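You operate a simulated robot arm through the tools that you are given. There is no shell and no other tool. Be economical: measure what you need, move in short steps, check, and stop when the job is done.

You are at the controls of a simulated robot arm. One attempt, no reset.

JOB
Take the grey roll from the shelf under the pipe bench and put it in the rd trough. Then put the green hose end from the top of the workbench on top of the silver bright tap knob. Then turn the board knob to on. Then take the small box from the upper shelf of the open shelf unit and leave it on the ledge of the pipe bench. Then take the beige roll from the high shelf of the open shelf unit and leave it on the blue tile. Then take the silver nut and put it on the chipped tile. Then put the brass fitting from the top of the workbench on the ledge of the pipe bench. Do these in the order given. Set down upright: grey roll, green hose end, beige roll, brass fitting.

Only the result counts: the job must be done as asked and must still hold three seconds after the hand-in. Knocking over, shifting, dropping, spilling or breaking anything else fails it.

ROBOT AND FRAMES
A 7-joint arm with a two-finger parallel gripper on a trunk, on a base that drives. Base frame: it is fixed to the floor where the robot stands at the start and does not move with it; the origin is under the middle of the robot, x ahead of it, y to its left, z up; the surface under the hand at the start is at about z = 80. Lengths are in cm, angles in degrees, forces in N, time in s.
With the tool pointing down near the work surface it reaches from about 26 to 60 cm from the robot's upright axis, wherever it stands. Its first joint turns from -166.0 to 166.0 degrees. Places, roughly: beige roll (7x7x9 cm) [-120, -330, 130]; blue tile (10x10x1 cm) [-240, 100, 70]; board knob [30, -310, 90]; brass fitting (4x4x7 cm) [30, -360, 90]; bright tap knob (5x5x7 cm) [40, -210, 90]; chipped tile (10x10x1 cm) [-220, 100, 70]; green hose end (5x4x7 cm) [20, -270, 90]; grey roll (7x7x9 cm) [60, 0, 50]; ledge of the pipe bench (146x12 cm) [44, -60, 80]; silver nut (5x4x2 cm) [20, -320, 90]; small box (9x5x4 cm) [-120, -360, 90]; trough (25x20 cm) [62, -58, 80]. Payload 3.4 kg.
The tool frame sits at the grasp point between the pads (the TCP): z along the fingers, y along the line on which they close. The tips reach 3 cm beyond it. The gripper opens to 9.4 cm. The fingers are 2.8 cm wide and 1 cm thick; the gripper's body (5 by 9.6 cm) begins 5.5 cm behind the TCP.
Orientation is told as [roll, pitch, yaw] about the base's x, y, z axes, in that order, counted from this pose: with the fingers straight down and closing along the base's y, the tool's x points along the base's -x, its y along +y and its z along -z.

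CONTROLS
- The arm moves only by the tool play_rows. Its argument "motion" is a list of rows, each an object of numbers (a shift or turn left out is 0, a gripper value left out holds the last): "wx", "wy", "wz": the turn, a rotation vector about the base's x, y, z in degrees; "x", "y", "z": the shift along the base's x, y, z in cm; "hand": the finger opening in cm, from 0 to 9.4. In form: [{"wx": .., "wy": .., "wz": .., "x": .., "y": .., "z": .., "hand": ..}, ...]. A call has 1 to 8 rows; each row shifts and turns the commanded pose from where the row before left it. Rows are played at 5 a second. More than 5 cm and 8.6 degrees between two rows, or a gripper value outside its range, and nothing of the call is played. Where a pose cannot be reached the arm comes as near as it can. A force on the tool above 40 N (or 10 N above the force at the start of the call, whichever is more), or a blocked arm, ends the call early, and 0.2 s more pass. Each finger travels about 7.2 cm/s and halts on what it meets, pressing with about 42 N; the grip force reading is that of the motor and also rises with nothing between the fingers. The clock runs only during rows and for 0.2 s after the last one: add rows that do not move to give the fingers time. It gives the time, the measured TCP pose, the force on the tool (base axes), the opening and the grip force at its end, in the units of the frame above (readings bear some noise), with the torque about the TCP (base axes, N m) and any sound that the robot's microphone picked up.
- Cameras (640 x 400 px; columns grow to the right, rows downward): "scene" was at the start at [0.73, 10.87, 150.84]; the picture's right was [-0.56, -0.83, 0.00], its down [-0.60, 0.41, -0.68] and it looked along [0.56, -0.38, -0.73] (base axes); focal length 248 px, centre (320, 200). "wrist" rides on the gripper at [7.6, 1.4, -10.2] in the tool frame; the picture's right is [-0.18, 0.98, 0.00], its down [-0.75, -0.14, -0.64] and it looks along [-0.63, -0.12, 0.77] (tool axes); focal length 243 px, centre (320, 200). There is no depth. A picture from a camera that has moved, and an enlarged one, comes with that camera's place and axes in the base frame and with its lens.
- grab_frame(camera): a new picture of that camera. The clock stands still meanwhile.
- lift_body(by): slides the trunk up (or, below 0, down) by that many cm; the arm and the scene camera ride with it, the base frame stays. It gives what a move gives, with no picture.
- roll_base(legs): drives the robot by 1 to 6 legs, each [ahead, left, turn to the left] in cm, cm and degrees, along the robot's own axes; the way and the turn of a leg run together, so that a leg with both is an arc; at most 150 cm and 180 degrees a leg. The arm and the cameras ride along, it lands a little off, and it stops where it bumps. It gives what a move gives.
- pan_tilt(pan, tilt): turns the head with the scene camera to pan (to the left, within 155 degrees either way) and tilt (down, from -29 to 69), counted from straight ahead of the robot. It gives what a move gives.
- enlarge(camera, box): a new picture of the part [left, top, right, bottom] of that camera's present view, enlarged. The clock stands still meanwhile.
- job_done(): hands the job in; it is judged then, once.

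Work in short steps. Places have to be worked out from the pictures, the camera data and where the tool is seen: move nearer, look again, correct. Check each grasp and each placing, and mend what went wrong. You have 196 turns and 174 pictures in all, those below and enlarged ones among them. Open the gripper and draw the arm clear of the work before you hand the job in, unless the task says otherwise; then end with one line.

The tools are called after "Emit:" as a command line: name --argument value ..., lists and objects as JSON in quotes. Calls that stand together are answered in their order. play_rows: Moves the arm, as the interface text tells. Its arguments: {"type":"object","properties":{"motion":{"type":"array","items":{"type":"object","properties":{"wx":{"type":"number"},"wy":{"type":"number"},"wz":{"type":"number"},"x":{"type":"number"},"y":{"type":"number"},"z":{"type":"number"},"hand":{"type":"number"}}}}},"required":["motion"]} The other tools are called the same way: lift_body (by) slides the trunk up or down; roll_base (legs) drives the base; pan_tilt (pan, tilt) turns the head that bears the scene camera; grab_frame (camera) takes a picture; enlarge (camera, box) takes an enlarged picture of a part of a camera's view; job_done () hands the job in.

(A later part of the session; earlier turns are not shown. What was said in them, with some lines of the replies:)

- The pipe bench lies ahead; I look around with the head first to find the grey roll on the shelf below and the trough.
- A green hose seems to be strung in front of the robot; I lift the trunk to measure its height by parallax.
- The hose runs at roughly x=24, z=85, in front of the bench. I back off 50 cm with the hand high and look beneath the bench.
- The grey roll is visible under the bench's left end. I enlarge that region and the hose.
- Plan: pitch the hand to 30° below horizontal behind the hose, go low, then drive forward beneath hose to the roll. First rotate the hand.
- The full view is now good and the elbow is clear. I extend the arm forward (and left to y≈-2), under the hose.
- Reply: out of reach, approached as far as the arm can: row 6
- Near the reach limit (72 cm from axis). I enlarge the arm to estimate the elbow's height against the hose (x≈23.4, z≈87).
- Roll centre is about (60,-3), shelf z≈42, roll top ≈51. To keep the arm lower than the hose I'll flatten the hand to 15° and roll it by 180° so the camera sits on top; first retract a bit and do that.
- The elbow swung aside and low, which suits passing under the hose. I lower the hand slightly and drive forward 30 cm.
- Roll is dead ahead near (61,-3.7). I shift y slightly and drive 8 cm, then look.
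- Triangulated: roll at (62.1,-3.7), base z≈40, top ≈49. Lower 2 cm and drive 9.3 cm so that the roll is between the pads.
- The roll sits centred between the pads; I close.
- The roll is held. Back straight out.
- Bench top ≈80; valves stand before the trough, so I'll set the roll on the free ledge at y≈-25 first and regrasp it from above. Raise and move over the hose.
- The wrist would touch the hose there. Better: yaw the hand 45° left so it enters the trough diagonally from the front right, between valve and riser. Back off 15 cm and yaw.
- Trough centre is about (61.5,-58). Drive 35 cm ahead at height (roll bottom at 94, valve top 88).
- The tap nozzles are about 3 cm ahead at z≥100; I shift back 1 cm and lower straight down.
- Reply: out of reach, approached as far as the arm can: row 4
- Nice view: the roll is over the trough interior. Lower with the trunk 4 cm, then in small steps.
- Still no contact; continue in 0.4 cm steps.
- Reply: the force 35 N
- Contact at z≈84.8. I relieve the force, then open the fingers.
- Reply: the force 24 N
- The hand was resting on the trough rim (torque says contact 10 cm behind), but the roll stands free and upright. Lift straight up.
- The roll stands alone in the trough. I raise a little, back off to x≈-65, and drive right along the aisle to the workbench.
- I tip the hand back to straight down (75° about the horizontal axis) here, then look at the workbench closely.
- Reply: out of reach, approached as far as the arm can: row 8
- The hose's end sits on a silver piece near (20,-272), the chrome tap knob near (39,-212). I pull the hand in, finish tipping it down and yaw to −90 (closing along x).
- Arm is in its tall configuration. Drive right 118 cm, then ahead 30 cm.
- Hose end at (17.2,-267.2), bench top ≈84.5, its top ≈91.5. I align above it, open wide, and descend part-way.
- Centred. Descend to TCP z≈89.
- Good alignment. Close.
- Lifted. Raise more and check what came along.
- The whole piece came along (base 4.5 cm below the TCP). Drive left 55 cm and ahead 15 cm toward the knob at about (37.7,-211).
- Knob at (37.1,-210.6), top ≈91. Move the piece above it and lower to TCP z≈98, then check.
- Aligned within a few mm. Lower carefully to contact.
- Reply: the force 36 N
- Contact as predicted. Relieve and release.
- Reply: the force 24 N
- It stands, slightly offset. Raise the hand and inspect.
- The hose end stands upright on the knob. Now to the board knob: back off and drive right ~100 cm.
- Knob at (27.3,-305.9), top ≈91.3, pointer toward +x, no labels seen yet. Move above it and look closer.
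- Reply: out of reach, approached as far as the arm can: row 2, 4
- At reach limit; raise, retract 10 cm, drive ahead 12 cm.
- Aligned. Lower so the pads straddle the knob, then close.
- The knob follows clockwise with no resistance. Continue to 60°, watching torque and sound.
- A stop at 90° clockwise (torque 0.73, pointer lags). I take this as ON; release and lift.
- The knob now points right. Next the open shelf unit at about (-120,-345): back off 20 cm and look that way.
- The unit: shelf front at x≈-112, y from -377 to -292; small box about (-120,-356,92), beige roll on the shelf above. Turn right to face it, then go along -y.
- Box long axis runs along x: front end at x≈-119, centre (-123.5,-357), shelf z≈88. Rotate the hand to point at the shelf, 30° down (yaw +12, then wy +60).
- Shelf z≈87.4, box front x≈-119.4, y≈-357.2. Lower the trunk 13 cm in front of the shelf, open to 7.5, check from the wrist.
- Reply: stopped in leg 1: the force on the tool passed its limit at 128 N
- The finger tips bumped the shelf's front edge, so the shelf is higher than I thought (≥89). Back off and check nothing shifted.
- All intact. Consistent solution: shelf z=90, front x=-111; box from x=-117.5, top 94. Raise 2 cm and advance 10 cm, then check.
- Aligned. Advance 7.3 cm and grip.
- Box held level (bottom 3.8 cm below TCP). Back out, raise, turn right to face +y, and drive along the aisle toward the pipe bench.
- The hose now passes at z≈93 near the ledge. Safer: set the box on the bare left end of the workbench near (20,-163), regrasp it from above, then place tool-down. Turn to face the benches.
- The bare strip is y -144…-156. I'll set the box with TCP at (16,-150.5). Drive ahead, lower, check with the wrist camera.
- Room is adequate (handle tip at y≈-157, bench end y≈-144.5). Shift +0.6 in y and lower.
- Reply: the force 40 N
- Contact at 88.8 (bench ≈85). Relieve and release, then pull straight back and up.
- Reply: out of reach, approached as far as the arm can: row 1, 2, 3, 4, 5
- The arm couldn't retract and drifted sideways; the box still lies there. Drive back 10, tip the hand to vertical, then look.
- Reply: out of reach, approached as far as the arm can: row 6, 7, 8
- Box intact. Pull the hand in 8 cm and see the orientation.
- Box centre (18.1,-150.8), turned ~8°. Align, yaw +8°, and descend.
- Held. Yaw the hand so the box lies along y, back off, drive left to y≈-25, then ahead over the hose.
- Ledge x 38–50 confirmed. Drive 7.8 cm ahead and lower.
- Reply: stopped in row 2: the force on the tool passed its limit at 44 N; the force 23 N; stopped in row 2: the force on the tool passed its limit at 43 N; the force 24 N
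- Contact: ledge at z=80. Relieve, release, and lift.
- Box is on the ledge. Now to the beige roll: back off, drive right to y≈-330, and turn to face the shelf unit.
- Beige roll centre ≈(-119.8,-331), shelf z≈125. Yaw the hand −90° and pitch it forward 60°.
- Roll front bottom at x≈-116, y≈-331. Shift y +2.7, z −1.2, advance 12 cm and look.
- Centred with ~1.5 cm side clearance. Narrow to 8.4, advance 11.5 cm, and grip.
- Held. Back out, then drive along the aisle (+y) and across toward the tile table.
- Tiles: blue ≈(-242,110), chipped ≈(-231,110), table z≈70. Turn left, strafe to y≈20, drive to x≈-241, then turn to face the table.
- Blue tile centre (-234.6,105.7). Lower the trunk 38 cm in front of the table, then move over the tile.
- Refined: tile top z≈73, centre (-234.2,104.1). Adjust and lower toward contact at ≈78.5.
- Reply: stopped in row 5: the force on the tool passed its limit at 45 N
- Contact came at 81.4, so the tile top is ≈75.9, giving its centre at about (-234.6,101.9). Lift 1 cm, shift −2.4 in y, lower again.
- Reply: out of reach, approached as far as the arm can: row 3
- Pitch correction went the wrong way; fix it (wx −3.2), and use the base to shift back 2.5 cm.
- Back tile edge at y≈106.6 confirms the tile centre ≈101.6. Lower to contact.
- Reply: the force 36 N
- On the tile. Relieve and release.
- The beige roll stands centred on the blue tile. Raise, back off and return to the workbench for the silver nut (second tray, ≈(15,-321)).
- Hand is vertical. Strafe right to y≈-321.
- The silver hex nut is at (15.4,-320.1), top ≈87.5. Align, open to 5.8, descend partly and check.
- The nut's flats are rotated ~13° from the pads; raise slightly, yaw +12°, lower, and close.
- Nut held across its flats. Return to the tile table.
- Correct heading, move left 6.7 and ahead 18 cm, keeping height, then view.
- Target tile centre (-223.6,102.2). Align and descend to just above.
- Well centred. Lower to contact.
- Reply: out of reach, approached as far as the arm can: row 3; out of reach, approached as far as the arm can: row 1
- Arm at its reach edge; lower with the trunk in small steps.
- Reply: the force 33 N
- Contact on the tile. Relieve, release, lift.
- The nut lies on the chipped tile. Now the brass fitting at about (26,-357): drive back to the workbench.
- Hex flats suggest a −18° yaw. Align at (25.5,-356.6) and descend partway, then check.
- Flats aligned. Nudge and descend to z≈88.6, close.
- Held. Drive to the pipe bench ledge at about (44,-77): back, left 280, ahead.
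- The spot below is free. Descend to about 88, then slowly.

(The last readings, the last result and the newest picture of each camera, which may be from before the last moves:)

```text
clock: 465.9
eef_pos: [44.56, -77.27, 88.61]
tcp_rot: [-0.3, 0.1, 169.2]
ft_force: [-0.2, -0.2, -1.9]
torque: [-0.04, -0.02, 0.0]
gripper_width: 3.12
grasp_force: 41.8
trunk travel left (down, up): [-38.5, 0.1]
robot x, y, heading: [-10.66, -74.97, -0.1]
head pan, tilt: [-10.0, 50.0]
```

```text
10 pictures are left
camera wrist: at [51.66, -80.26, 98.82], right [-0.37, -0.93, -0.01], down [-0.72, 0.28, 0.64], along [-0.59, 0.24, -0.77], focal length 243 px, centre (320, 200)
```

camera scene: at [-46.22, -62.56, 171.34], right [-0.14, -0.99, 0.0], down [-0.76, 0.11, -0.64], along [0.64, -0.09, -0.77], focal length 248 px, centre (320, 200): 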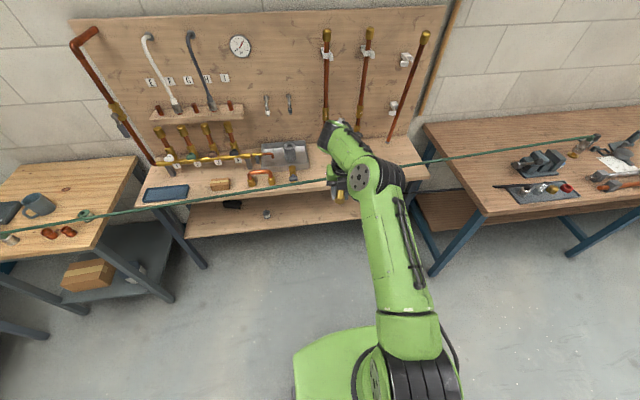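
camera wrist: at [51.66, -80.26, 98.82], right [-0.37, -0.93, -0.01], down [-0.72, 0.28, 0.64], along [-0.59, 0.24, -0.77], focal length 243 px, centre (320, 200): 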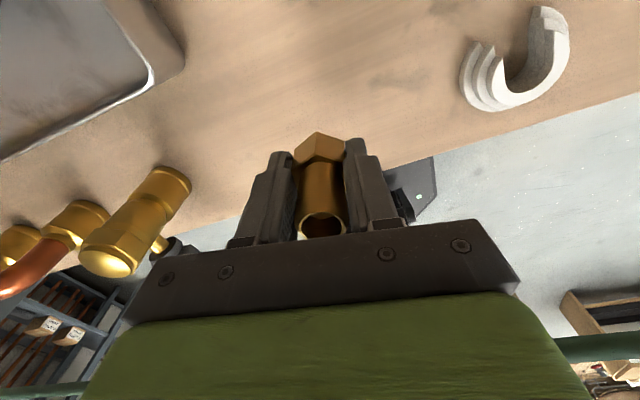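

Emit:
play_rows --motion '[{"z": -2}, {"z": -1.2}, {"z": -0.6}, {}]'

Emit:
play_rows --motion '[{"z": -0.3}, {"z": -0.3}, {}]'

Emit:
play_rows --motion '[{"z": -0.3}, {"z": -0.2}, {}]'

```text
clock: 466.9
eef_pos: [44.46, -77.28, 84.93]
tcp_rot: [-0.4, 0.2, 169.2]
ft_force: [1.3, 0.0, -2.3]
torque: [0.0, 0.03, -0.02]
gripper_width: 3.13
grasp_force: 41.9
trunk travel left (down, up): [-38.5, 0.1]
robot x, y, heading: [-10.34, -75.1, -0.1]
head pan, tilt: [-10.0, 50.0]
```

```text
clock: 467.7
eef_pos: [44.37, -77.24, 84.35]
tcp_rot: [-0.4, 0.2, 169.1]
ft_force: [-0.1, -0.4, -1.2]
torque: [-0.01, -0.03, 0.0]
gripper_width: 3.14
grasp_force: 42.1
trunk travel left (down, up): [-38.5, 0.1]
robot x, y, heading: [-10.19, -75.14, 0.1]
head pan, tilt: [-10.0, 50.0]
```

```text
clock: 468.5
eef_pos: [44.43, -77.22, 84.14]
tcp_rot: [-0.4, 0.4, 169.2]
ft_force: [0.4, 1.6, 21.9]
torque: [-0.09, 0.3, -0.04]
gripper_width: 3.12
grasp_force: 42.1
trunk travel left (down, up): [-38.5, 0.1]
robot x, y, heading: [-10.44, -74.72, -0.2]
head pan, tilt: [-10.0, 50.0]
```

Contact at 84.1. Relieve, release, lift and look.

Emit:
play_rows --motion '[{"z": 0.2}, {}, {"hand": 3.8}, {"hand": 4.6}, {"hand": 5.6}, {"hand": 6}, {}]'

Emit:
play_rows --motion '[{"z": 3}, {"z": 5}, {"z": 5}, {"z": 5}, {"z": 5}, {"z": 3}]'

Emit:
grab_frame --camera "wrist"

```text
clock: 470.1
eef_pos: [44.3, -77.17, 84.07]
tcp_rot: [-0.4, 0.1, 169.2]
ft_force: [0.7, 0.2, 0.3]
torque: [-0.02, -0.04, -0.04]
gripper_width: 5.99
grasp_force: 0.0
trunk travel left (down, up): [-38.5, 0.1]
robot x, y, heading: [-10.18, -75.14, -0.1]
head pan, tilt: [-10.0, 50.0]
```

```text
clock: 471.5
eef_pos: [44.19, -77.06, 110.06]
tcp_rot: [-0.4, 0.1, 169.1]
ft_force: [1.4, 0.0, -0.2]
torque: [-0.01, 0.01, 0.01]
gripper_width: 6.01
grasp_force: 0.1
trunk travel left (down, up): [-38.5, 0.1]
robot x, y, heading: [-10.2, -74.76, 0.2]
head pan, tilt: [-10.0, 50.0]
```

```text
9 pictures are left
camera wrist: at [51.29, -80.08, 120.12], right [-0.36, -0.93, -0.01], down [-0.72, 0.28, 0.64], along [-0.6, 0.24, -0.77], focal length 243 px, centre (320, 200)
```

wrist: 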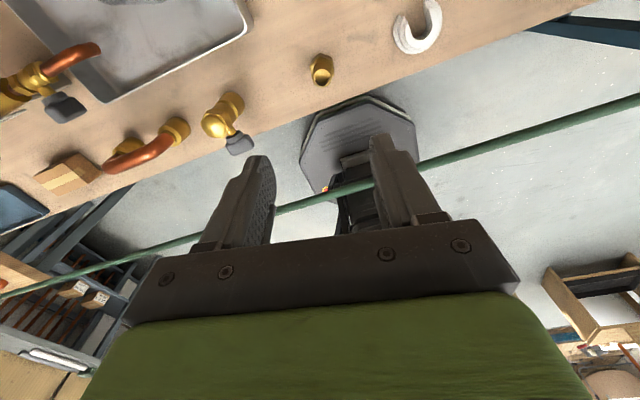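

The fitting stands on the ledge. Back the robot away and make a final check of the bench and hose end.

Emit:
roll_base --legs '[[-45, 0, 0]]'

Emit:
pan_tilt --pan -20 --tilt 38

Emit:
grab_frame --camera "scene"

Emit:
enlarge --camera "scene" --box '[150, 120, 390, 240]'

Emit:
enlarge --camera "scene" --box '[440, 80, 640, 220]'

```text
clock: 474.2
eef_pos: [-1.41, -76.99, 109.9]
tcp_rot: [-0.4, 0.1, 169.6]
ft_force: [0.0, 0.0, 1.1]
torque: [0.03, 0.0, 0.03]
gripper_width: 6.01
grasp_force: 0.1
trunk travel left (down, up): [-38.5, 0.1]
robot x, y, heading: [-55.65, -75.25, 0.4]
head pan, tilt: [-10.0, 50.0]
```

```text
clock: 474.9
eef_pos: [-1.34, -76.93, 109.93]
tcp_rot: [-0.4, 0.1, 169.6]
ft_force: [-0.4, -1.1, 0.8]
torque: [0.0, -0.05, -0.02]
gripper_width: 6.01
grasp_force: 0.0
trunk travel left (down, up): [-38.5, 0.1]
robot x, y, heading: [-56.23, -74.93, 0.4]
head pan, tilt: [-20.0, 38.0]
```

```text
8 pictures are left
camera scene: at [-53.64, -62.6, 173.06], right [-0.34, -0.94, 0.0], down [-0.58, 0.21, -0.79], along [0.74, -0.26, -0.62], focal length 248 px, centre (320, 200)
```

scene: 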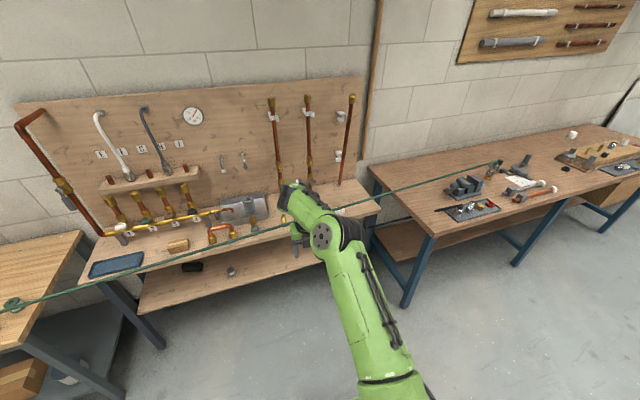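

```text
2.67 times, centred on (270, 180) of scene
camera zoom: at [-53.64, -62.6, 173.06], right [-0.34, -0.94, 0.0], down [-0.58, 0.21, -0.79], along [0.74, -0.26, -0.62], focal length 660 px, centre (453, 253)
```

zoom: 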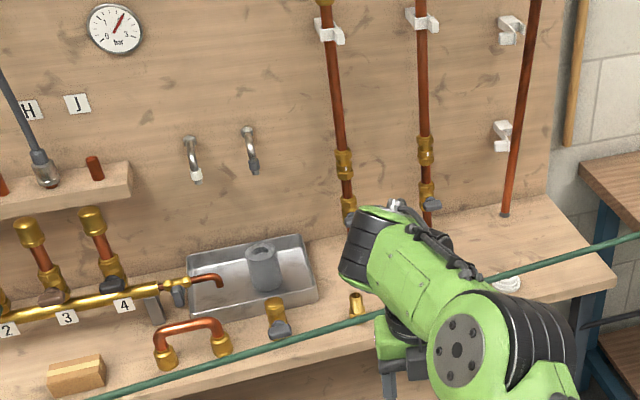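

```text
2.86 times, centred on (540, 150) of scene
camera zoom: at [-53.64, -62.6, 173.06], right [-0.34, -0.94, 0.0], down [-0.58, 0.21, -0.79], along [0.74, -0.26, -0.62], focal length 707 px, centre (-309, 343)
```

zoom: 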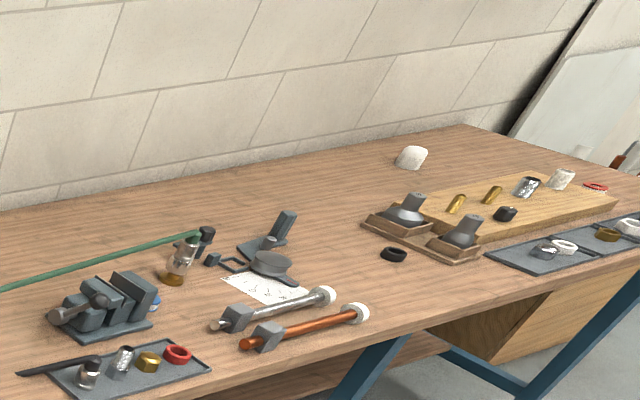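

Everything is in place: grey roll upright in the trough, box and brass fitting on the ledge, hose end on the tap knob, and the knob turned. The arm is clear and the gripper open, so I hand in.

Emit:
job_done

```text
The job is handed in.
```

I did all seven steps in the order given and handed the job in; I don't have the judge's verdict. The board knob had no on/off marks, so I turned it clockwise to its stop at about 90° and took that as "on". While reaching for the small box, the gripper bumped the shelf unit's front edge, but nothing on the shelves moved.
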